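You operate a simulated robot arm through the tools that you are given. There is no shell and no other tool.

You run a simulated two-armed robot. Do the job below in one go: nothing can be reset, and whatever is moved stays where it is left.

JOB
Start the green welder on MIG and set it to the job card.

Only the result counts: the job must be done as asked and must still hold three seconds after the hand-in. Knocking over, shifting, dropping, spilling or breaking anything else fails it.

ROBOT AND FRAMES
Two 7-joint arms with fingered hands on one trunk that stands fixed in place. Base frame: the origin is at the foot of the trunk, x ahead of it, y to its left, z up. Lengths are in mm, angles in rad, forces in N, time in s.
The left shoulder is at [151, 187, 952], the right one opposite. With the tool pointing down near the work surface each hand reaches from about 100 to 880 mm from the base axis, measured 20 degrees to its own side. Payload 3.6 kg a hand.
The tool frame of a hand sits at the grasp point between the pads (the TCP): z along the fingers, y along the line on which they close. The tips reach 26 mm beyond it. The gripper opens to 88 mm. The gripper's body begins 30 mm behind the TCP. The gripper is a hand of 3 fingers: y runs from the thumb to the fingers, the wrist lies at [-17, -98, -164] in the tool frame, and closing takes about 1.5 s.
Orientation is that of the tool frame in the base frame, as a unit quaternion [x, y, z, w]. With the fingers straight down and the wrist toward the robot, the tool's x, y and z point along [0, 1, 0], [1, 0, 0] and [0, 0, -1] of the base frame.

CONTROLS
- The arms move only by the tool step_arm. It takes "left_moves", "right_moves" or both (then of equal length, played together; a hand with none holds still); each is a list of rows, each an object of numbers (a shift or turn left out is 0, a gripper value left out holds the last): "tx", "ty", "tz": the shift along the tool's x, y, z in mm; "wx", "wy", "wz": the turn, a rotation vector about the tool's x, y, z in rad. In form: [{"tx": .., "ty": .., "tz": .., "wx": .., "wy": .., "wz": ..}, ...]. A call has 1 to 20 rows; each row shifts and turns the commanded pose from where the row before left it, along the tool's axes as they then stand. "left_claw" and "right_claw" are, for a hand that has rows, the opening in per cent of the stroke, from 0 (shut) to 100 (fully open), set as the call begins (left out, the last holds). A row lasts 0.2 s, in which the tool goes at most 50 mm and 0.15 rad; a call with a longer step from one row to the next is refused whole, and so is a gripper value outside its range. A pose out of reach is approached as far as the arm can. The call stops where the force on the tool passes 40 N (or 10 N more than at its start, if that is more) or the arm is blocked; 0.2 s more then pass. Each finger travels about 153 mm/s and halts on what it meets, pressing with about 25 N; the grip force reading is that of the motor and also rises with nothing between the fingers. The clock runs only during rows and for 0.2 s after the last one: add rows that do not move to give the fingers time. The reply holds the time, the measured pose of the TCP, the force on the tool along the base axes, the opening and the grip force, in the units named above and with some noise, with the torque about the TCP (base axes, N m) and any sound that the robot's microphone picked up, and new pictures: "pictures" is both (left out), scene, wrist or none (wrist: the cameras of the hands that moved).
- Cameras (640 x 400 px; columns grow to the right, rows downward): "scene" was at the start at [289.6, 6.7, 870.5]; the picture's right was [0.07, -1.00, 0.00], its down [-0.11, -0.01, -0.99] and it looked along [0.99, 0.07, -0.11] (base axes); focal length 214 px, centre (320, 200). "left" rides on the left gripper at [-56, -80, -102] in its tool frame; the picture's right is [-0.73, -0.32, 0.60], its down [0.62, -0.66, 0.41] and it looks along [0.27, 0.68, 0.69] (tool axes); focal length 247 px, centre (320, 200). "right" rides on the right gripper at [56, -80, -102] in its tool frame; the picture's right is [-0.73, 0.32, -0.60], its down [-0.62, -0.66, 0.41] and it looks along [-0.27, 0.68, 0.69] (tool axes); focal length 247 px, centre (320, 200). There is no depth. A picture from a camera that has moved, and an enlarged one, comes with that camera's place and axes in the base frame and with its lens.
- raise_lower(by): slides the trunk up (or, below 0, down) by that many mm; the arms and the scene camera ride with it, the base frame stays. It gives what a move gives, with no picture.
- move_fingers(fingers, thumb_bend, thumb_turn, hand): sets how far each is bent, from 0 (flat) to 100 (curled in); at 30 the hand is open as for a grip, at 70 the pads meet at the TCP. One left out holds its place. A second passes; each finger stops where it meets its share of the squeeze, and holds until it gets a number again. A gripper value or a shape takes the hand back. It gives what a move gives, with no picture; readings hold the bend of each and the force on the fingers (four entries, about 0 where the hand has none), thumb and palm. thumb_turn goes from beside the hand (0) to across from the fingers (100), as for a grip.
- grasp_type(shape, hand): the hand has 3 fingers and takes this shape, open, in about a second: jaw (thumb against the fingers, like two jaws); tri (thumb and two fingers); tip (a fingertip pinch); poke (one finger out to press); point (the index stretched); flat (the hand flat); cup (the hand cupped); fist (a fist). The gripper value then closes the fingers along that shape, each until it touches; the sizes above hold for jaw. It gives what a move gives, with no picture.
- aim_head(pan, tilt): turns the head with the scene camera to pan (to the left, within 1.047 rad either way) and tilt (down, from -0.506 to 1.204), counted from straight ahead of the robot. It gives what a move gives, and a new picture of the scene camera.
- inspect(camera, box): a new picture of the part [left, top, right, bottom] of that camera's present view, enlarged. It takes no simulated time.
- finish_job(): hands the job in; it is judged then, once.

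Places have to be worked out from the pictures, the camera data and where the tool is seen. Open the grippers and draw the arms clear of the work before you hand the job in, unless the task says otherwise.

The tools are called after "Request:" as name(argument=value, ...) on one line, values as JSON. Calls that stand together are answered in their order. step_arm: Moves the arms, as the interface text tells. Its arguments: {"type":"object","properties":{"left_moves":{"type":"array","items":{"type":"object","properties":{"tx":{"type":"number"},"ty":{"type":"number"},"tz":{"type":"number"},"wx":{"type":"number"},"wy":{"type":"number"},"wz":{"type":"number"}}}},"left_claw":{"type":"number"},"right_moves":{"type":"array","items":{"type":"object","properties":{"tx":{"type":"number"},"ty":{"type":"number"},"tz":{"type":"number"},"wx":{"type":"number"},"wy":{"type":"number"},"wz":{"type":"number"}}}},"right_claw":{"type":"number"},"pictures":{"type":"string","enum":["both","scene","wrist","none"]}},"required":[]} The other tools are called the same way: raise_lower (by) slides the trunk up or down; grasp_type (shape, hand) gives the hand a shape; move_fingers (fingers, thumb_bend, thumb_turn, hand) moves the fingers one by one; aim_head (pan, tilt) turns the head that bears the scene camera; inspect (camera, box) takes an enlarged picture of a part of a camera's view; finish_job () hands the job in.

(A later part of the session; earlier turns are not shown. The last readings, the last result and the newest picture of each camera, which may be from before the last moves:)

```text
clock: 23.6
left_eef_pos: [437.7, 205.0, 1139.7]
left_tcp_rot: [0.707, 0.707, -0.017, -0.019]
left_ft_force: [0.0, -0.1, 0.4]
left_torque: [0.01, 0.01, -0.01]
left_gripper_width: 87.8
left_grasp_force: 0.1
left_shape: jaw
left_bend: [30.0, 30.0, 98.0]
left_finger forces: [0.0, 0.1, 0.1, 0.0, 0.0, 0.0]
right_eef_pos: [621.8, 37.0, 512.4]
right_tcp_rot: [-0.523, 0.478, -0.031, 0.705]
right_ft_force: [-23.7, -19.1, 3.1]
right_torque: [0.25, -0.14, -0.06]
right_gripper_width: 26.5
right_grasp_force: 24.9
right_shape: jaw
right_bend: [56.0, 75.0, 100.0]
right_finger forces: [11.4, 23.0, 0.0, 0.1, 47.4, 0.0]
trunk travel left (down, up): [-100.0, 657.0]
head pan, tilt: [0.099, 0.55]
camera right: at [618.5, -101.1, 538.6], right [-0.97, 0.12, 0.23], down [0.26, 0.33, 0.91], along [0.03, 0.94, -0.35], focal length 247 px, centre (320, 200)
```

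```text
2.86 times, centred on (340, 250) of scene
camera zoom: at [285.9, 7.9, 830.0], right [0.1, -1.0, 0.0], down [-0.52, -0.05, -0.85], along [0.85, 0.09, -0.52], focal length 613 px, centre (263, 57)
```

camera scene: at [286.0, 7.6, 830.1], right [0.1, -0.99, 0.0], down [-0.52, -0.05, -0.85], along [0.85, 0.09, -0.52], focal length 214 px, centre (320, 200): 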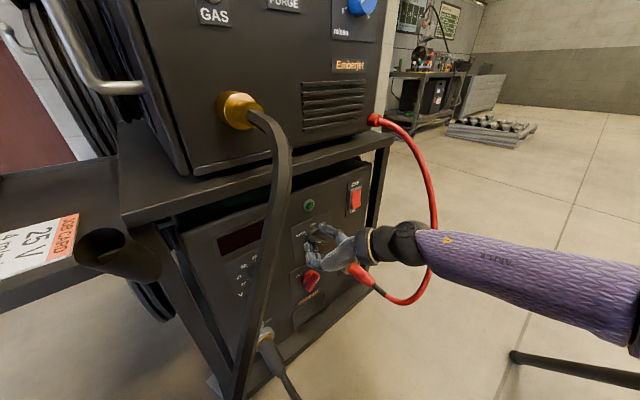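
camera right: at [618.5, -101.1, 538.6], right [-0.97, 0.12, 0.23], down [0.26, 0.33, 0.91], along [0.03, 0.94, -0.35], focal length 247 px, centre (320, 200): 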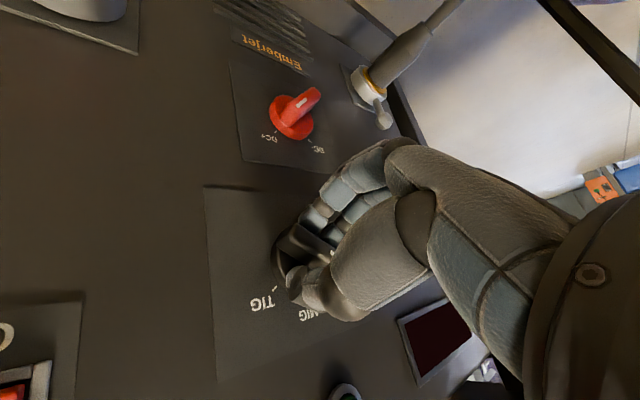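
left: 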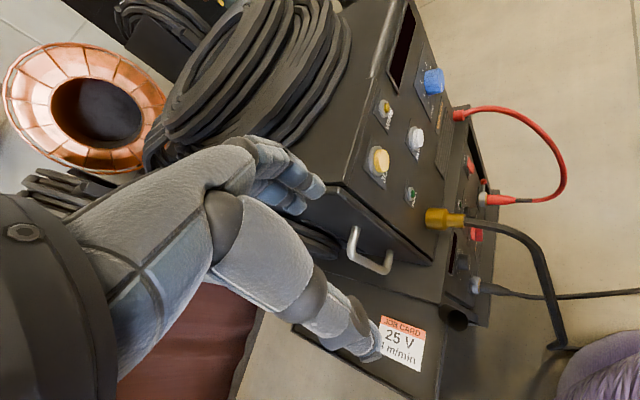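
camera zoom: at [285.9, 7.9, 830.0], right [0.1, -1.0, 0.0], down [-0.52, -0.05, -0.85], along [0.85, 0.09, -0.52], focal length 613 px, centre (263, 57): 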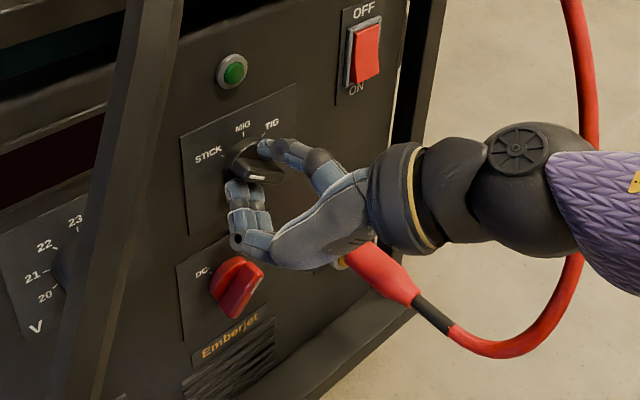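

The fingers lie against one side of the wing while the thumb presses on the skirt. I open slightly, back off 5 mm more and close again so the thumb meets the wing.

Request:
step_arm(right_claw=50, right_moves=[{}, {}, {"tz": -6}, {}], pictures="none")

Request:
step_arm(right_claw=0, right_moves=[{}, {}, {}, {}, {}, {}, {}], pictures="none")

Request:
inspect(camera="right", box=[220, 160, 380, 340])

Request:
inspect(camera="scene", box=[260, 180, 420, 320])

```text
clock: 24.6
left_eef_pos: [439.8, 205.8, 1139.1]
left_tcp_rot: [0.707, 0.707, -0.019, -0.018]
left_ft_force: [-0.2, 0.1, 0.6]
left_torque: [-0.01, 0.0, 0.0]
left_gripper_width: 87.6
left_grasp_force: 0.0
left_shape: jaw
left_bend: [30.0, 30.0, 98.0]
left_finger forces: [0.0, 0.1, 0.1, 0.0, 0.0, 0.0]
right_eef_pos: [620.2, 35.4, 514.8]
right_tcp_rot: [-0.52, 0.477, -0.031, 0.707]
right_ft_force: [-0.4, 0.5, 0.1]
right_torque: [-0.02, -0.01, -0.02]
right_gripper_width: 43.8
right_grasp_force: 0.1
right_shape: jaw
right_bend: [43.0, 68.0, 100.0]
right_finger forces: [0.0, 0.0, 0.0, 0.1, 0.0, 0.1]
trunk travel left (down, up): [-100.0, 657.0]
head pan, tilt: [0.099, 0.55]
```

```text
clock: 26.2
left_eef_pos: [439.5, 207.3, 1137.8]
left_tcp_rot: [0.706, 0.708, -0.018, -0.019]
left_ft_force: [-0.4, 0.3, 0.4]
left_torque: [0.02, -0.01, 0.05]
left_gripper_width: 87.5
left_grasp_force: 0.1
left_shape: jaw
left_bend: [30.0, 30.0, 98.0]
left_finger forces: [0.0, 0.1, 0.0, 0.0, 0.2, 0.0]
right_eef_pos: [619.8, 34.7, 514.3]
right_tcp_rot: [-0.522, 0.476, -0.03, 0.707]
right_ft_force: [3.0, 2.4, 0.5]
right_torque: [0.07, 0.04, -0.04]
right_gripper_width: 14.9
right_grasp_force: 24.8
right_shape: jaw
right_bend: [59.0, 72.0, 100.0]
right_finger forces: [15.6, 6.7, 0.0, 0.0, 22.2, 0.1]
trunk travel left (down, up): [-100.0, 657.0]
head pan, tilt: [0.099, 0.55]
```

```text
2.22 times, centred on (300, 250) of right
camera zoom: at [616.3, -103.6, 539.4], right [-0.97, 0.12, 0.23], down [0.25, 0.33, 0.91], along [0.03, 0.94, -0.35], focal length 549 px, centre (364, 89)
```

zoom: 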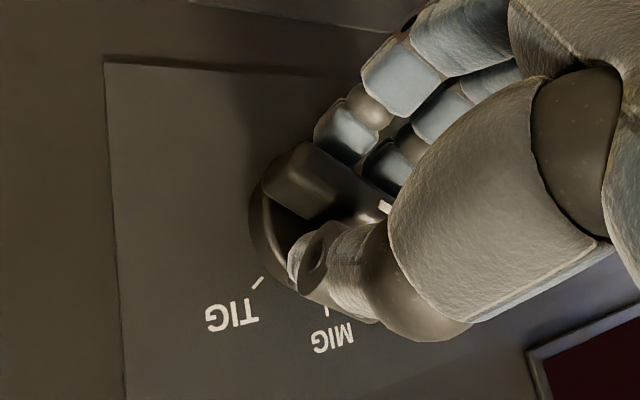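

```text
2.86 times, centred on (340, 250) of scene
camera zoom: at [287.2, 9.0, 829.6], right [0.1, -0.99, 0.0], down [-0.52, -0.05, -0.85], along [0.85, 0.09, -0.52], focal length 613 px, centre (263, 57)
```

zoom: 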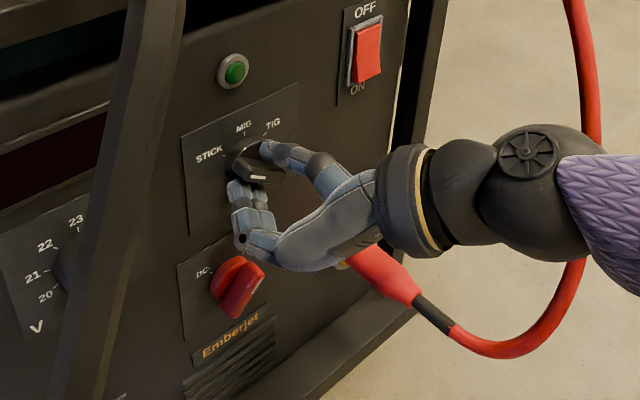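

The grip on the wing is now balanced at 15 mm wide with nearly zero net force. I turn it clockwise about 47° toward MIG.

Request:
step_arm(right_moves=[{"wz": 0.1}, {"wz": 0.12}, {"wz": 0.12}, {"wz": 0.12}, {"wz": 0.12}, {"wz": 0.12}, {"wz": 0.12}, {}], pictures="wrist")

Request:
inspect(camera="scene", box=[260, 180, 420, 320])

```text
clock: 28.0
left_eef_pos: [438.6, 205.8, 1138.2]
left_tcp_rot: [0.706, 0.708, -0.019, -0.018]
left_ft_force: [-0.3, 0.4, -0.5]
left_torque: [0.0, 0.0, -0.03]
left_gripper_width: 87.7
left_grasp_force: 0.0
left_shape: jaw
left_bend: [30.0, 30.0, 98.0]
left_finger forces: [0.0, 0.0, 0.1, 0.0, 0.0, 0.0]
right_eef_pos: [619.5, 34.3, 515.5]
right_tcp_rot: [-0.287, 0.646, 0.255, 0.66]
right_ft_force: [-1.6, 0.9, 1.8]
right_torque: [0.03, -0.01, 0.07]
right_gripper_width: 14.6
right_grasp_force: 25.2
right_shape: jaw
right_bend: [59.0, 72.0, 100.0]
right_finger forces: [6.9, 17.8, 0.2, 0.0, 22.5, 0.0]
trunk travel left (down, up): [-100.0, 657.0]
head pan, tilt: [0.099, 0.55]
camera right: at [607.7, -95.0, 463.2], right [-0.68, -0.17, 0.72], down [0.74, -0.15, 0.66], along [0.0, 0.97, 0.23], focal length 247 px, centre (320, 200)
```

right: 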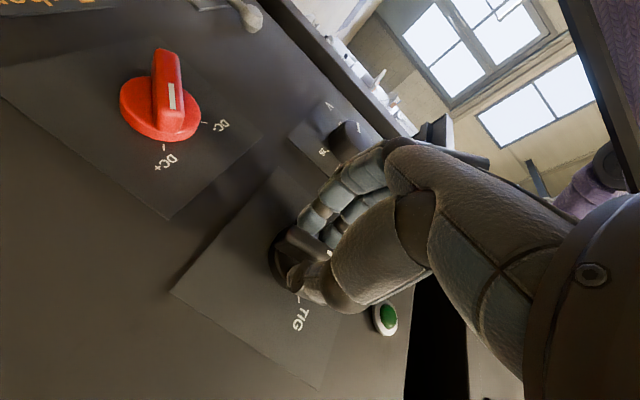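

```text
2.86 times, centred on (340, 250) of scene
camera zoom: at [286.9, 8.9, 829.7], right [0.1, -0.99, 0.0], down [-0.52, -0.05, -0.85], along [0.85, 0.08, -0.52], focal length 613 px, centre (263, 57)
```

zoom: 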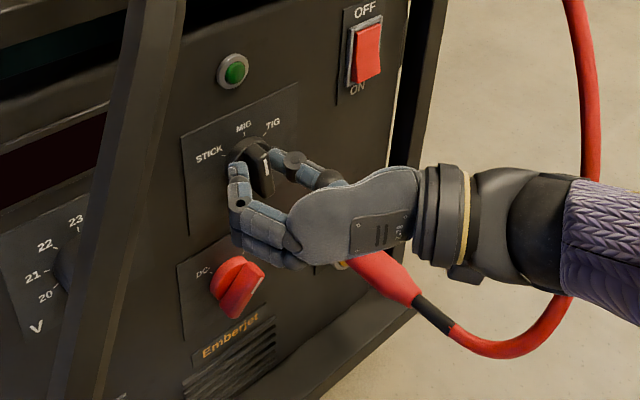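

The wing turned with the hand and now looks vertical. I release, back off 70 mm and check the pointer.

Request:
step_arm(right_claw=100, right_moves=[{}, {}, {}, {"tz": -25}, {"tz": -25}, {"tz": -25}, {}], pictures="wrist")

Request:
inspect(camera="scene", box=[280, 200, 360, 300])

Request:
inspect(camera="right", box=[100, 150, 350, 350])

```text
clock: 29.6
left_eef_pos: [438.3, 205.3, 1136.7]
left_tcp_rot: [0.706, 0.707, -0.019, -0.019]
left_ft_force: [-0.1, -0.6, -0.8]
left_torque: [0.02, 0.0, -0.03]
left_gripper_width: 87.7
left_grasp_force: 0.0
left_shape: jaw
left_bend: [30.0, 30.0, 98.0]
left_finger forces: [0.0, 0.1, 0.1, 0.0, 0.0, 0.0]
right_eef_pos: [565.4, -19.8, 512.7]
right_tcp_rot: [-0.288, 0.645, 0.255, 0.66]
right_ft_force: [0.3, -0.6, 0.0]
right_torque: [-0.03, -0.01, -0.01]
right_gripper_width: 87.6
right_grasp_force: 0.0
right_shape: jaw
right_bend: [30.0, 30.0, 98.0]
right_finger forces: [0.0, 0.1, 0.0, 0.1, 0.0, 0.1]
trunk travel left (down, up): [-100.0, 657.0]
head pan, tilt: [0.099, 0.55]
camera right: at [553.5, -150.3, 461.6], right [-0.68, -0.17, 0.72], down [0.74, -0.15, 0.66], along [0.0, 0.97, 0.23], focal length 247 px, centre (320, 200)
```

right: 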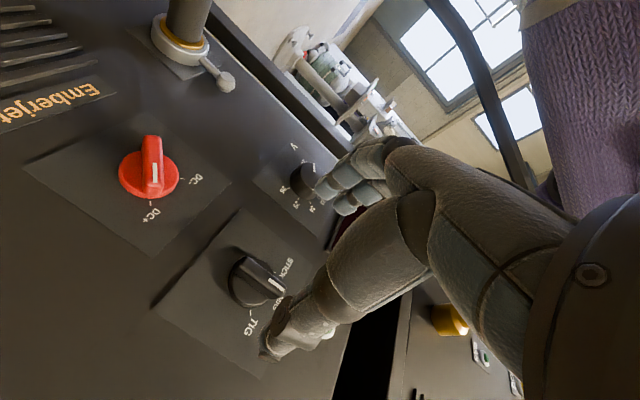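

```text
4.00 times, centred on (320, 250) of scene
camera zoom: at [287.0, 8.8, 829.6], right [0.1, -0.99, 0.0], down [-0.52, -0.05, -0.85], along [0.85, 0.09, -0.52], focal length 858 px, centre (320, 0)
```

zoom: 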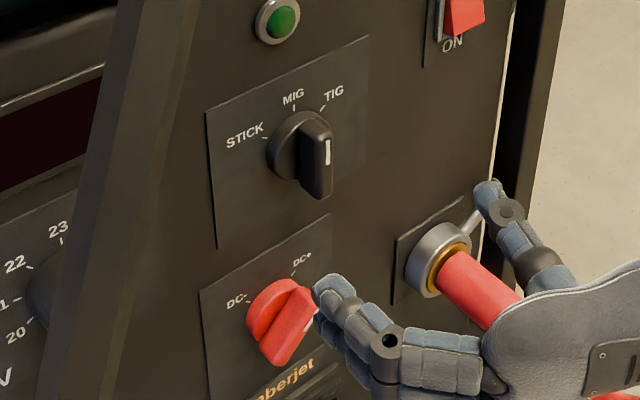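

```text
2.00 times, centred on (225, 250) of right
camera zoom: at [553.5, -150.3, 461.6], right [-0.68, -0.17, 0.72], down [0.74, -0.15, 0.66], along [0.0, 0.97, 0.23], focal length 494 px, centre (510, 100)
```

zoom: 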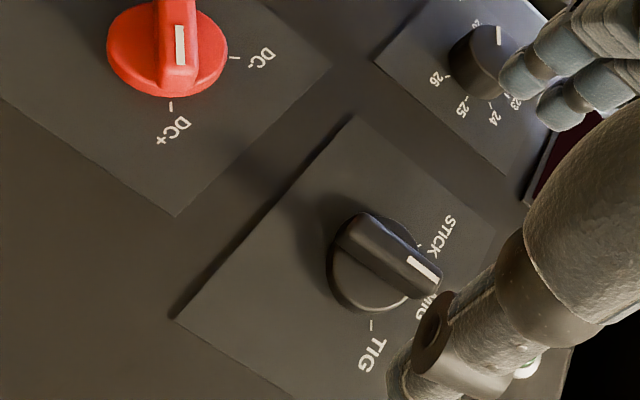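

The mode knob now points to MIG. Next is the power rocker, so I form the poke shape and look at where the fingertip sits.

Request:
grasp_type(shape="poke", hand="right")

Request:
step_arm(right_moves=[{}], pictures="both")

Request:
inspect(camera="scene", box=[300, 160, 460, 300])

```text
clock: 30.5
left_eef_pos: [438.5, 205.9, 1138.8]
left_tcp_rot: [0.706, 0.707, -0.019, -0.019]
left_ft_force: [0.4, -0.3, -0.3]
left_torque: [0.01, -0.01, 0.0]
left_gripper_width: 87.6
left_grasp_force: 0.0
left_shape: jaw
left_bend: [30.0, 30.0, 98.0]
left_finger forces: [0.0, 0.1, 0.1, 0.0, 0.1, 0.0]
right_eef_pos: [565.3, -20.0, 512.7]
right_tcp_rot: [-0.289, 0.646, 0.255, 0.659]
right_ft_force: [-0.5, 0.5, -0.3]
right_torque: [0.01, 0.04, -0.01]
right_gripper_width: 0.1
right_grasp_force: 0.1
right_shape: poke
right_bend: [70.0, 92.0, 25.0]
right_finger forces: [0.0, 0.0, 0.0, 0.1, 0.1, 0.1]
trunk travel left (down, up): [-100.0, 657.0]
head pan, tilt: [0.099, 0.55]
```

```text
clock: 30.9
left_eef_pos: [439.7, 206.9, 1138.2]
left_tcp_rot: [0.707, 0.707, -0.019, -0.019]
left_ft_force: [-0.6, 0.5, -0.2]
left_torque: [0.0, 0.0, 0.02]
left_gripper_width: 87.8
left_grasp_force: 0.1
left_shape: jaw
left_bend: [30.0, 30.0, 98.0]
left_finger forces: [0.1, 0.0, 0.0, 0.0, 0.0, 0.0]
right_eef_pos: [565.2, -19.0, 512.4]
right_tcp_rot: [-0.289, 0.646, 0.255, 0.659]
right_ft_force: [0.6, -0.4, 0.2]
right_torque: [-0.01, 0.0, 0.0]
right_gripper_width: 0.3
right_grasp_force: 0.1
right_shape: poke
right_bend: [70.0, 92.0, 25.0]
right_finger forces: [0.1, 0.1, 0.0, 0.1, 0.0, 0.0]
trunk travel left (down, up): [-100.0, 657.0]
head pan, tilt: [0.099, 0.55]
camera scene: at [287.0, 8.9, 829.6], right [0.1, -0.99, 0.0], down [-0.52, -0.05, -0.85], along [0.85, 0.09, -0.52], focal length 214 px, centre (320, 200)
camera right: at [553.7, -149.9, 461.6], right [-0.68, -0.17, 0.72], down [0.74, -0.15, 0.66], along [0.0, 0.97, 0.23], focal length 247 px, centre (320, 200)
```

scene: 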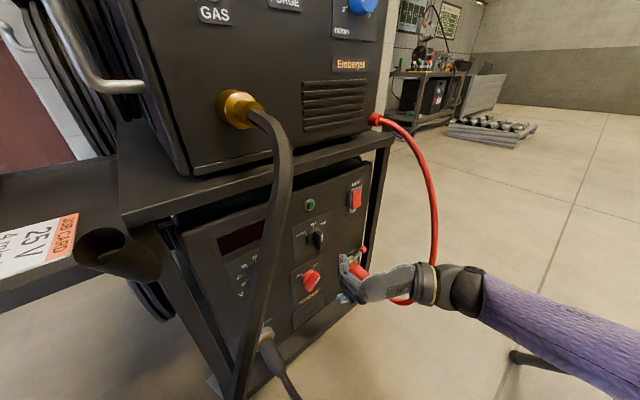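
right: 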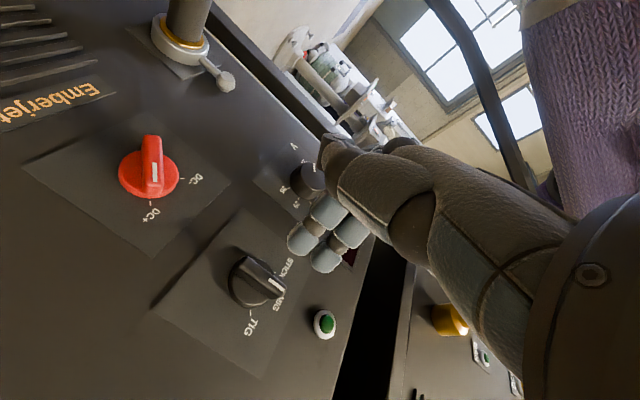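

```text
2.86 times, centred on (380, 230) of scene
camera zoom: at [287.0, 8.9, 829.6], right [0.1, -0.99, 0.0], down [-0.52, -0.05, -0.85], along [0.85, 0.09, -0.52], focal length 613 px, centre (149, 114)
```

zoom: 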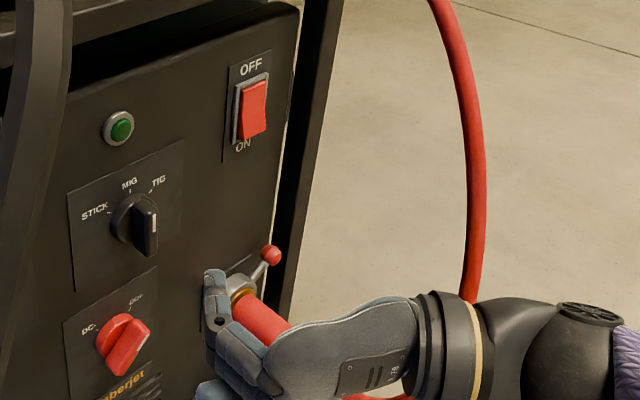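

The poke shape curls both fingers to the tool point. I try the point shape to see whether it gives a cleaner single fingertip.

Request:
grasp_type(shape="point", hand="right")

Request:
inspect(camera="scene", box=[300, 160, 460, 300])

Request:
inspect(camera="right", box=[0, 0, 640, 400])

```text
clock: 31.8
left_eef_pos: [439.5, 205.1, 1138.2]
left_tcp_rot: [0.706, 0.707, -0.019, -0.018]
left_ft_force: [0.3, -0.4, 0.0]
left_torque: [0.0, 0.02, 0.02]
left_gripper_width: 87.6
left_grasp_force: 0.0
left_shape: jaw
left_bend: [30.0, 30.0, 98.0]
left_finger forces: [0.1, 0.0, 0.0, 0.0, 0.1, 0.0]
right_eef_pos: [564.6, -19.2, 512.6]
right_tcp_rot: [-0.288, 0.646, 0.254, 0.66]
right_ft_force: [0.9, 0.2, 0.4]
right_torque: [-0.01, 0.01, 0.0]
right_gripper_width: 82.7
right_grasp_force: 0.1
right_shape: point
right_bend: [70.0, 100.0, 83.0]
right_finger forces: [0.1, 0.1, 0.0, 0.0, 0.1, 0.0]
trunk travel left (down, up): [-100.0, 657.0]
head pan, tilt: [0.099, 0.55]
```

```text
2.86 times, centred on (380, 230) of scene
camera zoom: at [287.0, 8.9, 829.6], right [0.1, -0.99, 0.0], down [-0.52, -0.05, -0.85], along [0.85, 0.09, -0.52], focal length 613 px, centre (149, 114)
```

zoom: 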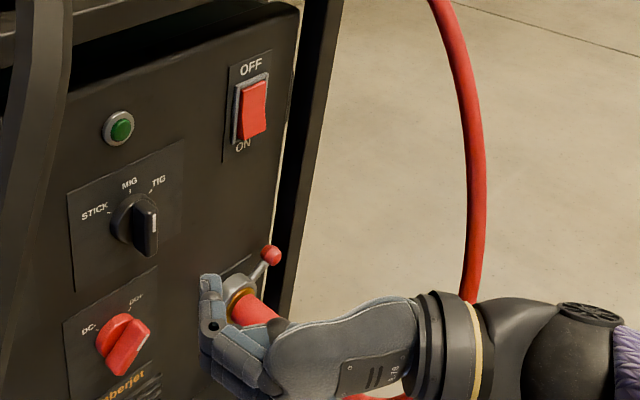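

```text
1.00 times, centred on (320, 200) of right (not enlarged: the box is as wide or as high as the picture)
camera zoom: at [553.7, -150.0, 461.5], right [-0.68, -0.17, 0.72], down [0.74, -0.15, 0.66], along [0.0, 0.97, 0.23], focal length 247 px, centre (320, 200)
```

zoom: 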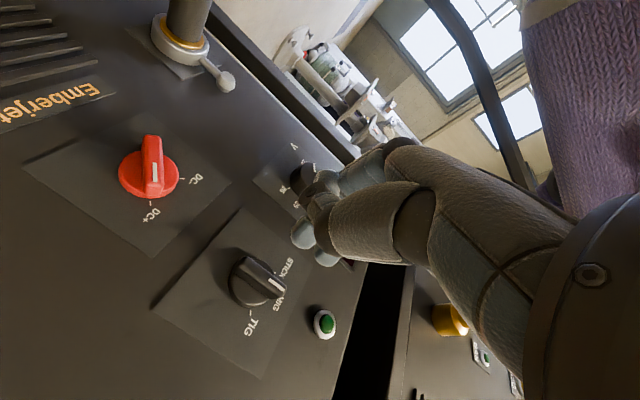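

Both shapes bend the fingers together, so I'll press with the closed jaw tips. I return to jaw, close, roll the wrist above the hand and line up in front of the rocker's lower (ON) half.

Request:
grasp_type(shape="jaw", hand="right")

Request:
step_arm(right_claw=0, right_moves=[{"wz": -0.143, "tz": -6}, {"wz": -0.143, "tz": -6}, {"wz": -0.143, "tz": -6}, {"wz": -0.143, "tz": -6}, {"wz": -0.143, "tz": -6}, {"wz": -0.143}, {"wz": -0.143}, {"wz": -0.143}, {"wz": -0.143}, {"wz": -0.143}, {"wz": -0.143}, {"tx": 25}, {"tx": 25}, {"tx": 25}, {}], pictures="both")

```text
clock: 32.7
left_eef_pos: [439.9, 206.1, 1138.2]
left_tcp_rot: [0.706, 0.708, -0.018, -0.018]
left_ft_force: [-0.3, 0.3, -0.2]
left_torque: [-0.01, 0.01, 0.0]
left_gripper_width: 87.6
left_grasp_force: 0.0
left_shape: jaw
left_bend: [30.0, 30.0, 98.0]
left_finger forces: [0.0, 0.1, 0.1, 0.0, 0.0, 0.0]
right_eef_pos: [565.1, -18.5, 513.2]
right_tcp_rot: [-0.289, 0.645, 0.254, 0.66]
right_ft_force: [0.4, 0.0, -1.0]
right_torque: [-0.04, -0.01, 0.0]
right_gripper_width: 87.5
right_grasp_force: 0.0
right_shape: jaw
right_bend: [30.0, 30.0, 97.0]
right_finger forces: [0.0, 0.0, 0.0, 0.1, 0.0, 0.0]
trunk travel left (down, up): [-100.0, 657.0]
head pan, tilt: [0.099, 0.55]
```

```text
clock: 35.9
left_eef_pos: [437.9, 207.1, 1138.3]
left_tcp_rot: [0.706, 0.707, -0.018, -0.019]
left_ft_force: [0.0, -0.2, -0.5]
left_torque: [-0.03, -0.05, 0.0]
left_gripper_width: 87.5
left_grasp_force: 0.1
left_shape: jaw
left_bend: [30.0, 30.0, 98.0]
left_finger forces: [0.0, 0.0, 0.1, 0.1, 0.1, 0.0]
right_eef_pos: [597.3, -94.0, 516.5]
right_tcp_rot: [0.661, -0.251, 0.287, -0.647]
right_ft_force: [0.0, -0.6, 0.4]
right_torque: [-0.04, -0.01, 0.01]
right_gripper_width: 0.2
right_grasp_force: 25.2
right_shape: jaw
right_bend: [70.0, 45.0, 100.0]
right_finger forces: [0.0, 0.0, 0.0, 0.0, 0.0, 0.0]
trunk travel left (down, up): [-100.0, 657.0]
head pan, tilt: [0.099, 0.55]
camera scene: at [287.0, 8.8, 829.6], right [0.1, -0.99, 0.0], down [-0.52, -0.05, -0.85], along [0.85, 0.09, -0.52], focal length 214 px, centre (320, 200)
camera right: at [564.6, -202.1, 600.0], right [-0.93, 0.08, -0.36], down [-0.18, 0.76, 0.63], along [0.32, 0.65, -0.69], focal length 247 px, centre (320, 200)
```

scene: 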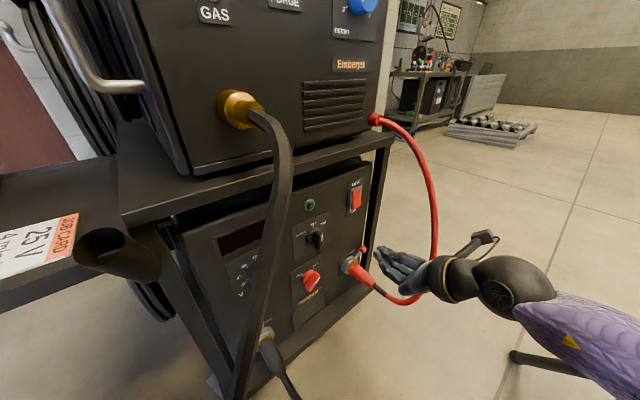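
right: 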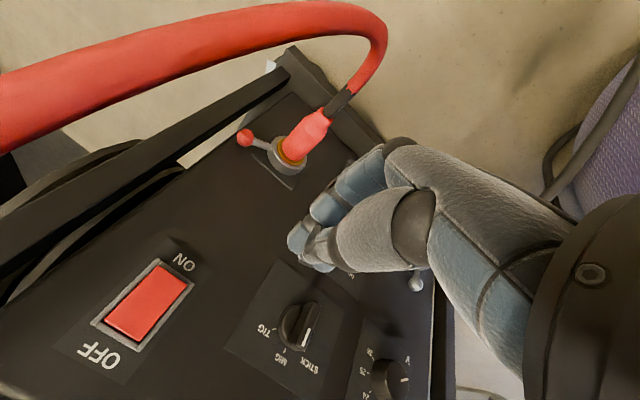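

The rocker spans z≈541–589 at d≈541 mm along the panel, so I aim the closed tips at its lower half, z≈547. I shift sideways first, then approach to about 25 mm short.

Request:
step_arm(right_moves=[{"tx": 26, "ty": -15}, {"tx": 26, "ty": -15}, {"tz": 28}, {"tz": 28}, {"tz": 28}, {}], pictures="both")

Request:
inspect(camera="scene", box=[300, 140, 460, 280])

```text
clock: 37.3
left_eef_pos: [440.0, 206.4, 1137.8]
left_tcp_rot: [0.706, 0.707, -0.019, -0.019]
left_ft_force: [-0.7, -0.1, -0.1]
left_torque: [0.02, -0.01, -0.02]
left_gripper_width: 87.9
left_grasp_force: 0.0
left_shape: jaw
left_bend: [30.0, 30.0, 98.0]
left_finger forces: [0.0, 0.1, 0.0, 0.0, 0.0, 0.1]
right_eef_pos: [696.2, -68.0, 550.2]
right_tcp_rot: [0.661, -0.25, 0.287, -0.646]
right_ft_force: [0.0, -1.0, 0.7]
right_torque: [0.02, 0.0, 0.03]
right_gripper_width: 0.1
right_grasp_force: 25.2
right_shape: jaw
right_bend: [70.0, 45.0, 100.0]
right_finger forces: [0.1, 0.1, 0.1, 0.1, 0.0, 0.0]
trunk travel left (down, up): [-100.0, 657.0]
head pan, tilt: [0.099, 0.55]
camera scene: at [287.1, 8.9, 829.6], right [0.1, -0.99, 0.0], down [-0.52, -0.05, -0.85], along [0.85, 0.08, -0.52], focal length 214 px, centre (320, 200)
camera right: at [661.9, -177.2, 633.4], right [-0.93, 0.08, -0.36], down [-0.18, 0.76, 0.63], along [0.32, 0.65, -0.69], focal length 247 px, centre (320, 200)
```

scene: 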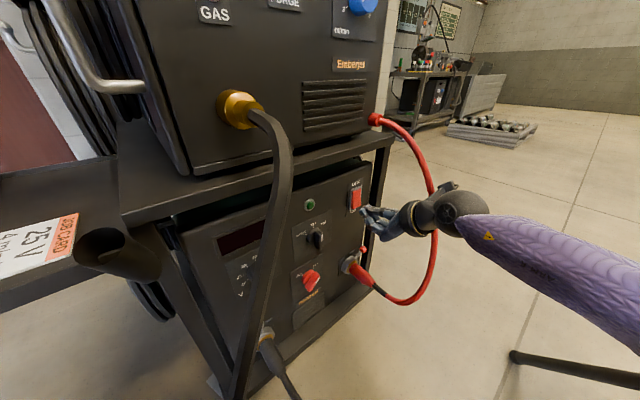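
right: 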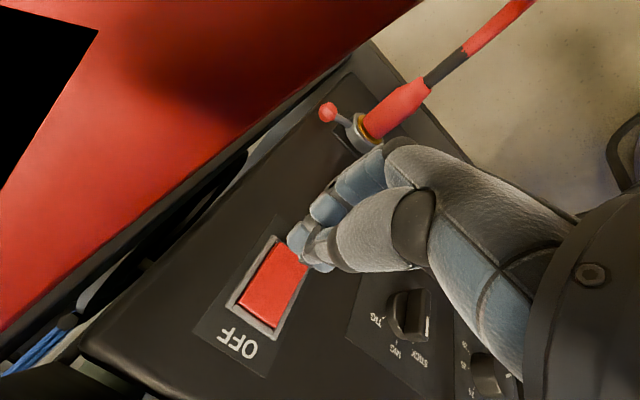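

```text
2.86 times, centred on (380, 210) of scene
camera zoom: at [287.1, 8.9, 829.6], right [0.1, -0.99, 0.0], down [-0.52, -0.05, -0.85], along [0.85, 0.08, -0.52], focal length 613 px, centre (149, 171)
```

zoom: 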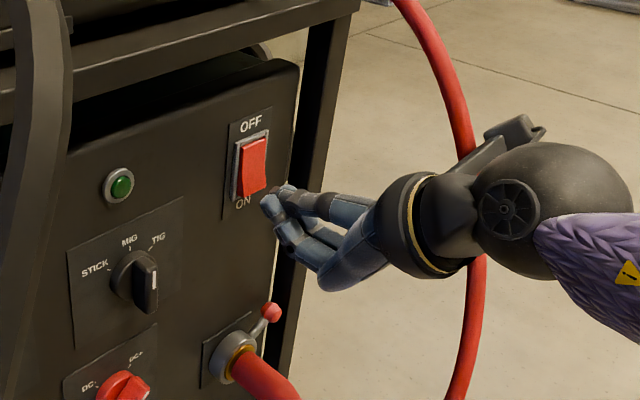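

The camera on the hand is very close to the red cable, though nothing has been touched. I back straight out, then re-approach with the hand yawed 25° so that everything behind the fingertips stays clear of the cable.

Request:
step_arm(right_moves=[{"tz": -28}, {"tz": -28}, {"tz": -28}, {"tx": -26}, {"tx": -26}, {"wy": 0.145}, {"wy": 0.145}, {"wy": 0.146}, {}], pictures="wrist")

```text
clock: 39.3
left_eef_pos: [439.2, 205.5, 1136.4]
left_tcp_rot: [0.707, 0.707, -0.018, -0.019]
left_ft_force: [1.1, 1.3, -0.2]
left_torque: [0.0, 0.01, 0.0]
left_gripper_width: 88.0
left_grasp_force: 0.1
left_shape: jaw
left_bend: [30.0, 30.0, 98.0]
left_finger forces: [0.1, 0.1, 0.0, 0.0, 0.1, 0.0]
right_eef_pos: [607.3, -97.4, 556.9]
right_tcp_rot: [-0.609, 0.32, -0.377, 0.62]
right_ft_force: [0.8, 0.1, 0.6]
right_torque: [0.0, -0.02, 0.0]
right_gripper_width: 0.1
right_grasp_force: 25.0
right_shape: jaw
right_bend: [70.0, 46.0, 100.0]
right_finger forces: [0.0, 0.0, 0.0, 0.2, 0.1, 0.0]
right hand out of reach, approached as far as the arm can: row 7, 8
trunk travel left (down, up): [-100.0, 657.0]
head pan, tilt: [0.099, 0.55]
camera right: at [544.9, -194.8, 634.7], right [-0.86, 0.31, -0.39], down [-0.02, 0.76, 0.65], along [0.5, 0.57, -0.65], focal length 247 px, centre (320, 200)
```

right: 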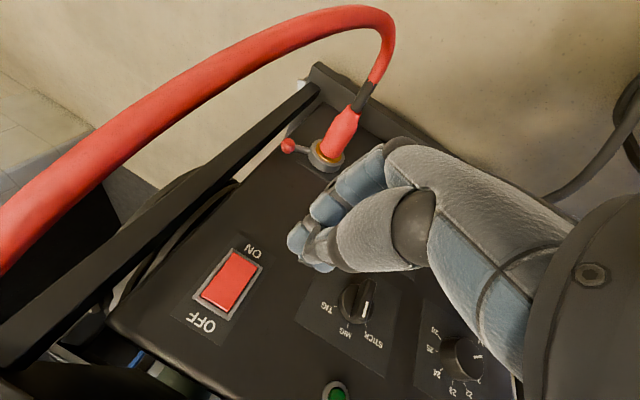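

The yaw was only partly reached (about 14°). I continue forward in two steps, watching the cable clearance and the tip position.

Request:
step_arm(right_moves=[{"tz": 20, "ty": 1}, {"tz": 20, "ty": 1}, {"tz": 20, "ty": 1}, {}], pictures="both")

Request:
inspect(camera="scene", box=[300, 140, 460, 280])

```text
clock: 39.8
left_eef_pos: [440.0, 206.7, 1137.7]
left_tcp_rot: [0.706, 0.707, -0.019, -0.018]
left_ft_force: [0.6, 0.1, 0.1]
left_torque: [-0.04, 0.0, -0.02]
left_gripper_width: 87.8
left_grasp_force: 0.0
left_shape: jaw
left_bend: [30.0, 30.0, 98.0]
left_finger forces: [0.0, 0.0, 0.0, 0.1, 0.0, 0.0]
right_eef_pos: [635.4, -168.7, 528.8]
right_tcp_rot: [0.669, -0.28, 0.409, -0.554]
right_ft_force: [-0.2, -0.3, -0.1]
right_torque: [0.0, 0.03, 0.0]
right_gripper_width: 0.0
right_grasp_force: 25.3
right_shape: jaw
right_bend: [70.0, 46.0, 100.0]
right_finger forces: [0.1, 0.1, 0.1, 0.0, 0.0, 0.0]
right hand out of reach, approached as far as the arm can: row 2
trunk travel left (down, up): [-100.0, 657.0]
head pan, tilt: [0.099, 0.55]
stopped in row 2 (right hand): the arm was blocked; the commanded pose is now the measured one
camera scene: at [286.9, 9.0, 829.7], right [0.1, -0.99, 0.0], down [-0.52, -0.05, -0.85], along [0.85, 0.08, -0.52], focal length 214 px, centre (320, 200)
camera right: at [572.0, -249.3, 626.0], right [-0.86, 0.23, -0.45], down [-0.02, 0.88, 0.48], along [0.51, 0.42, -0.75], focal length 247 px, centre (320, 200)
```

scene: 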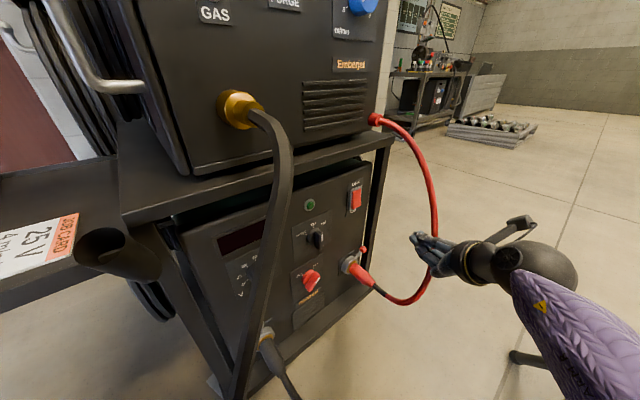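
right: 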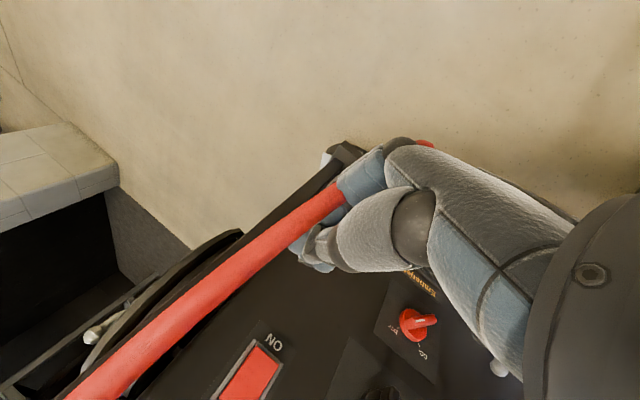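

```text
2.86 times, centred on (380, 210) of scene
camera zoom: at [286.9, 9.0, 829.7], right [0.1, -0.99, 0.0], down [-0.52, -0.05, -0.85], along [0.85, 0.08, -0.52], focal length 613 px, centre (149, 171)
```

zoom: 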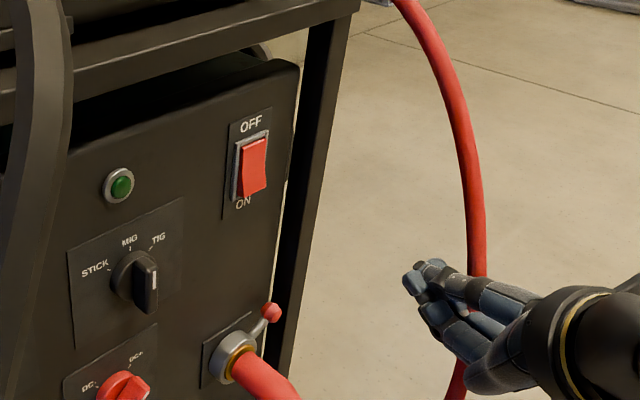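

The arm reconfigured and swung the hand toward the red cable before stopping, with no force registered. I retreat straight toward the robot, away from the cable, in small steps.

Request:
step_arm(right_moves=[{"tx": -7.6, "ty": -1.2, "tz": -12.8}, {"tx": -7.6, "ty": -1.2, "tz": -12.8}, {"tx": -7.6, "ty": -1.2, "tz": -12.8}, {"tx": -7.6, "ty": -1.2, "tz": -12.8}, {}], pictures="both")

```text
clock: 41.0
left_eef_pos: [439.9, 206.6, 1136.9]
left_tcp_rot: [0.706, 0.707, -0.019, -0.017]
left_ft_force: [0.2, 1.0, 0.3]
left_torque: [0.0, 0.02, -0.01]
left_gripper_width: 87.5
left_grasp_force: 0.2
left_shape: jaw
left_bend: [30.0, 30.0, 98.0]
left_finger forces: [0.0, 0.0, 0.1, 0.0, 0.0, 0.1]
right_eef_pos: [575.9, -168.5, 527.8]
right_tcp_rot: [0.669, -0.28, 0.409, -0.554]
right_ft_force: [0.4, -1.3, 0.4]
right_torque: [-0.02, 0.03, 0.01]
right_gripper_width: 0.0
right_grasp_force: 24.7
right_shape: jaw
right_bend: [70.0, 46.0, 100.0]
right_finger forces: [0.1, 0.0, 0.1, 0.0, 0.0, 0.0]
trunk travel left (down, up): [-100.0, 657.0]
head pan, tilt: [0.099, 0.55]
camera scene: at [287.0, 8.9, 829.6], right [0.1, -0.99, 0.0], down [-0.52, -0.05, -0.85], along [0.85, 0.09, -0.52], focal length 214 px, centre (320, 200)
camera right: at [511.5, -249.3, 625.3], right [-0.86, 0.23, -0.45], down [-0.02, 0.88, 0.48], along [0.51, 0.42, -0.75], focal length 247 px, centre (320, 200)
```

scene: 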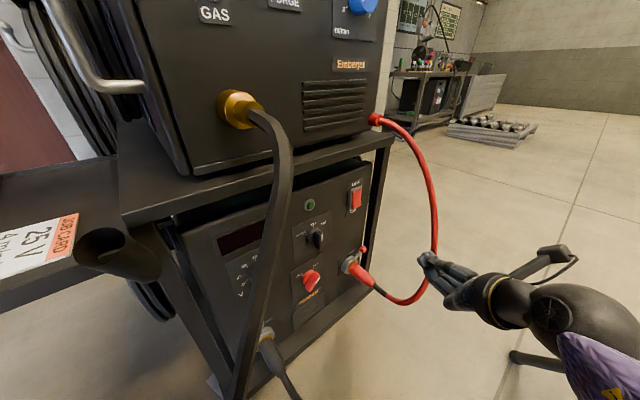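
right: 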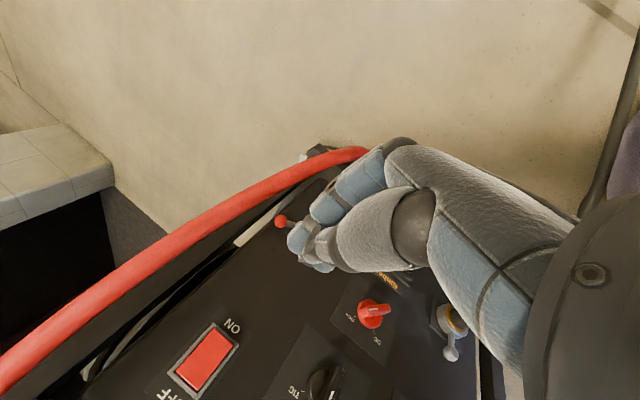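

The cable is undisturbed. The wrist camera is what comes near it, so I roll the hand a little past "wrist up", which brings the camera back over the hand, and square up to the panel at this retracted place.

Request:
step_arm(right_moves=[{"wx": 0.04, "wy": -0.074, "wz": -0.0383}, {"wx": 0.04, "wy": -0.074, "wz": -0.0383}, {"wx": 0.04, "wy": -0.074, "wz": -0.0383}, {}], pictures="both")

```text
clock: 42.0
left_eef_pos: [438.8, 206.2, 1139.0]
left_tcp_rot: [0.706, 0.707, -0.018, -0.018]
left_ft_force: [0.2, 0.3, 0.0]
left_torque: [0.0, -0.04, -0.02]
left_gripper_width: 87.6
left_grasp_force: 0.0
left_shape: jaw
left_bend: [30.0, 30.0, 98.0]
left_finger forces: [0.0, 0.1, 0.0, 0.1, 0.0, 0.0]
right_eef_pos: [575.6, -169.6, 528.7]
right_tcp_rot: [0.69, -0.153, 0.379, -0.597]
right_ft_force: [0.0, 0.5, 0.2]
right_torque: [0.03, -0.01, 0.0]
right_gripper_width: 0.0
right_grasp_force: 25.2
right_shape: jaw
right_bend: [70.0, 46.0, 100.0]
right_finger forces: [0.0, 0.0, 0.0, 0.1, 0.1, 0.1]
trunk travel left (down, up): [-100.0, 657.0]
head pan, tilt: [0.099, 0.55]
camera scene: at [287.0, 8.8, 829.6], right [0.1, -0.99, 0.0], down [-0.52, -0.05, -0.85], along [0.85, 0.09, -0.52], focal length 214 px, centre (320, 200)
camera right: at [523.4, -259.2, 623.5], right [-0.84, -0.01, -0.55], down [-0.29, 0.86, 0.41], along [0.47, 0.5, -0.73], focal length 247 px, centre (320, 200)
```

scene: 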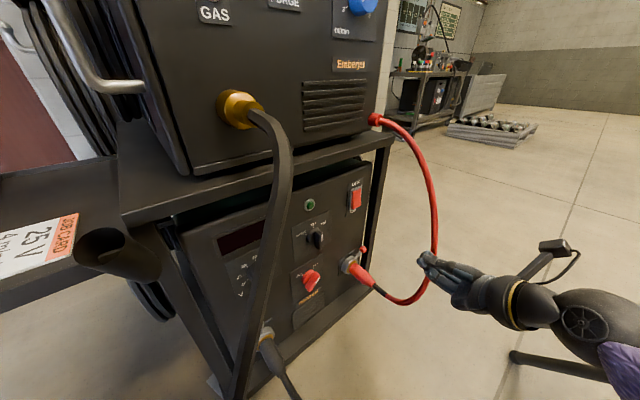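
right: 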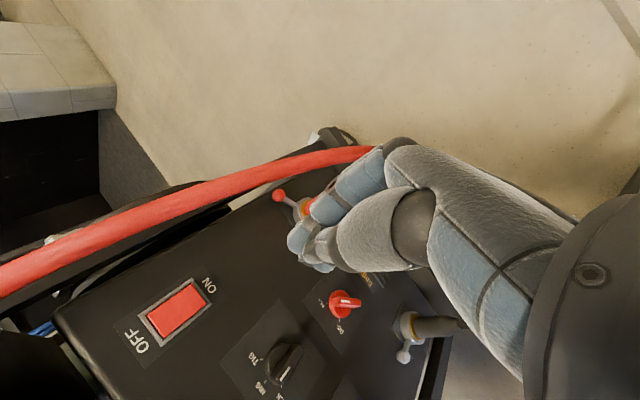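

The orientation was reached cleanly. I roll slightly further, line up at d≈541, z≈549, and advance most of the way to check clearance.

Request:
step_arm(right_moves=[{"wz": -0.15}, {"tx": 19.6, "ty": -10.9}, {"tz": 30}, {"tz": 30}, {"tz": 30}, {}], pictures="both")

```text
clock: 43.4
left_eef_pos: [439.6, 206.3, 1137.8]
left_tcp_rot: [0.706, 0.707, -0.018, -0.019]
left_ft_force: [0.8, -0.4, 0.5]
left_torque: [0.01, -0.01, 0.0]
left_gripper_width: 87.4
left_grasp_force: 0.1
left_shape: jaw
left_bend: [30.0, 30.0, 98.0]
left_finger forces: [0.0, 0.1, 0.0, 0.0, 0.0, 0.1]
right_eef_pos: [649.6, -112.5, 546.2]
right_tcp_rot: [0.7, -0.101, 0.421, -0.568]
right_ft_force: [0.0, -0.6, -0.4]
right_torque: [0.03, -0.02, -0.01]
right_gripper_width: 0.0
right_grasp_force: 25.0
right_shape: jaw
right_bend: [70.0, 46.0, 100.0]
right_finger forces: [0.1, 0.0, 0.0, 0.0, 0.0, 0.0]
trunk travel left (down, up): [-100.0, 657.0]
head pan, tilt: [0.099, 0.55]
camera scene: at [287.0, 8.9, 829.6], right [0.1, -0.99, 0.0], down [-0.52, -0.05, -0.85], along [0.85, 0.08, -0.52], focal length 214 px, centre (320, 200)
camera right: at [587.2, -192.6, 644.7], right [-0.77, -0.07, -0.63], down [-0.32, 0.9, 0.29], along [0.55, 0.43, -0.72], focal length 247 px, centre (320, 200)
```

scene: 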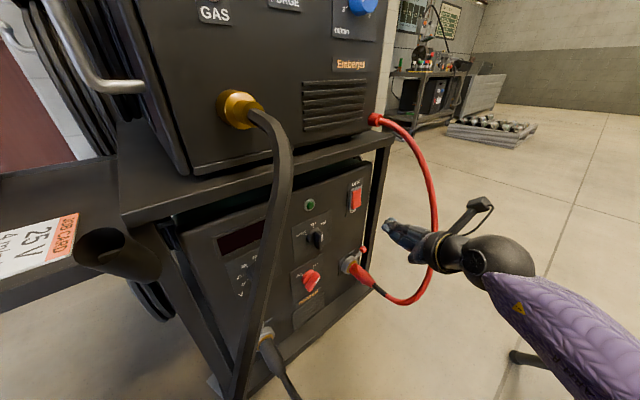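
right: 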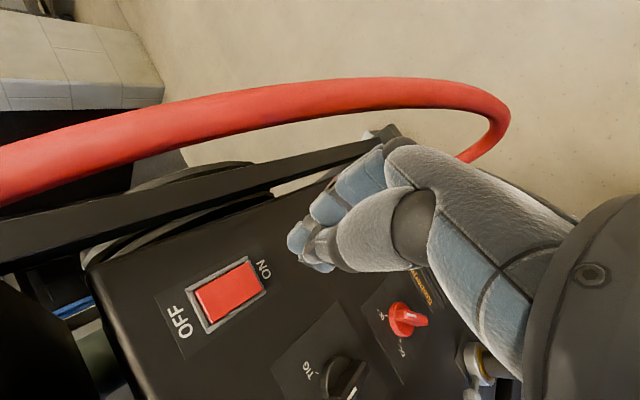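

The axis projects to pixel (250,279), on the rocker's ON half, and the cable is well clear. I advance 60 mm.

Request:
step_arm(right_moves=[{"tz": 20}, {"tz": 20}, {"tz": 20}, {}], pictures="both")

```text
clock: 44.4
left_eef_pos: [439.9, 206.2, 1138.4]
left_tcp_rot: [0.705, 0.708, -0.018, -0.018]
left_ft_force: [0.6, -0.7, 0.5]
left_torque: [0.02, 0.02, 0.0]
left_gripper_width: 87.5
left_grasp_force: 0.1
left_shape: jaw
left_bend: [30.0, 30.0, 98.0]
left_finger forces: [0.1, 0.0, 0.0, 0.0, 0.2, 0.0]
right_eef_pos: [690.9, -71.3, 545.1]
right_tcp_rot: [0.7, -0.102, 0.423, -0.567]
right_ft_force: [-0.4, -0.5, -0.1]
right_torque: [-0.01, -0.01, -0.04]
right_gripper_width: 0.1
right_grasp_force: 25.6
right_shape: jaw
right_bend: [70.0, 46.0, 100.0]
right_finger forces: [0.0, 0.0, 0.0, 0.0, 0.0, 0.1]
trunk travel left (down, up): [-100.0, 657.0]
head pan, tilt: [0.099, 0.55]
camera scene: at [287.1, 8.9, 829.6], right [0.1, -0.99, 0.0], down [-0.52, -0.05, -0.85], along [0.85, 0.08, -0.52], focal length 214 px, centre (320, 200)
camera right: at [628.0, -150.7, 644.9], right [-0.77, -0.08, -0.63], down [-0.32, 0.9, 0.29], along [0.55, 0.43, -0.72], focal length 247 px, centre (320, 200)
```

scene: 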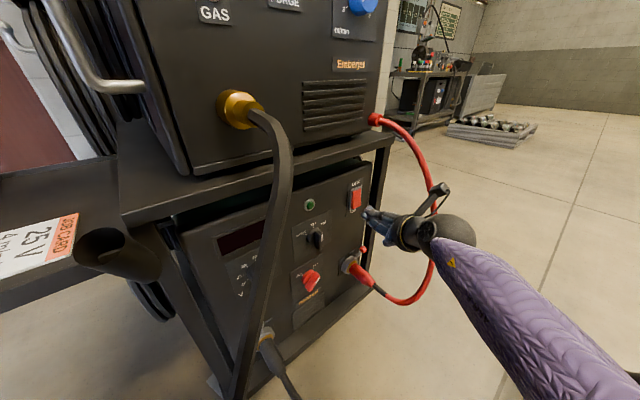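
right: 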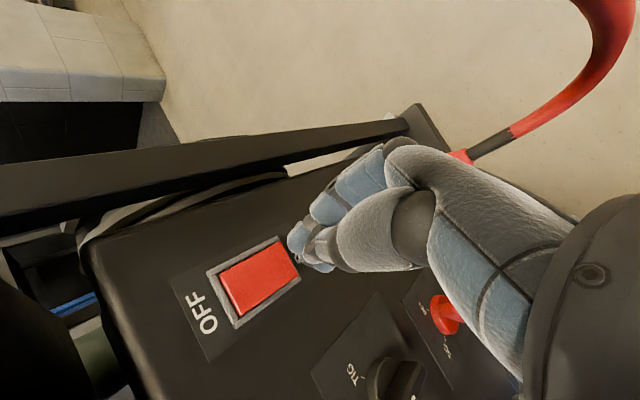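

Clear of the cable and just short of the rocker. I push forward slowly in small steps until contact.

Request:
step_arm(right_moves=[{"tz": 5}, {"tz": 5}, {"tz": 5}, {"tz": 4}, {"tz": 4}, {}], pictures="wrist")

Request:
inspect(camera="scene", box=[300, 140, 460, 280])

```text
clock: 46.0
left_eef_pos: [439.5, 205.7, 1138.8]
left_tcp_rot: [0.707, 0.707, -0.018, -0.018]
left_ft_force: [0.1, -0.9, 0.3]
left_torque: [0.01, 0.01, 0.0]
left_gripper_width: 87.6
left_grasp_force: 0.0
left_shape: jaw
left_bend: [30.0, 30.0, 98.0]
left_finger forces: [0.0, 0.0, 0.0, 0.1, 0.0, 0.0]
right_eef_pos: [712.7, -103.8, 535.6]
right_tcp_rot: [0.719, -0.089, 0.436, -0.534]
right_ft_force: [-0.1, -0.6, 0.8]
right_torque: [0.0, -0.02, 0.01]
right_gripper_width: 0.1
right_grasp_force: 25.2
right_shape: jaw
right_bend: [70.0, 46.0, 100.0]
right_finger forces: [0.0, 0.1, 0.1, 0.0, 0.0, 0.0]
trunk travel left (down, up): [-100.0, 657.0]
head pan, tilt: [0.099, 0.55]
stopped in row 6 (right hand): the arm was blocked; the commanded pose is now the measured one
camera right: at [648.4, -174.5, 638.5], right [-0.77, -0.11, -0.63], down [-0.31, 0.93, 0.21], along [0.56, 0.36, -0.75], focal length 247 px, centre (320, 200)
```

right: 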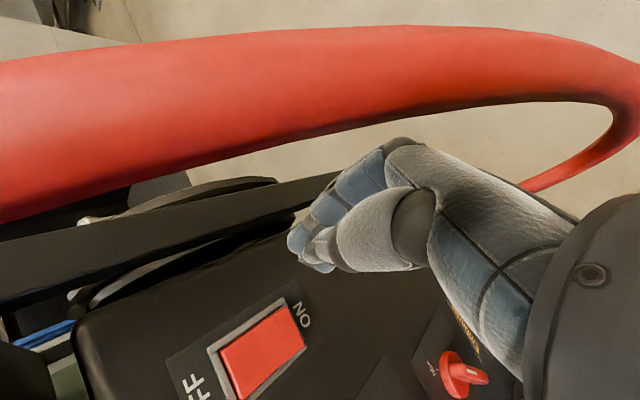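

```text
2.86 times, centred on (380, 210) of scene
camera zoom: at [287.1, 8.8, 829.6], right [0.1, -0.99, 0.0], down [-0.52, -0.05, -0.85], along [0.85, 0.09, -0.52], focal length 613 px, centre (149, 171)
```

zoom: 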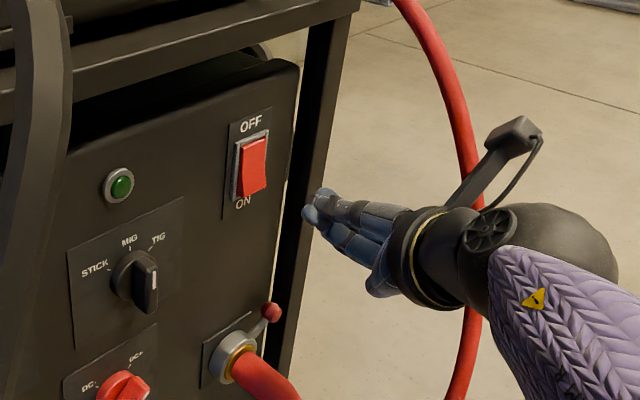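

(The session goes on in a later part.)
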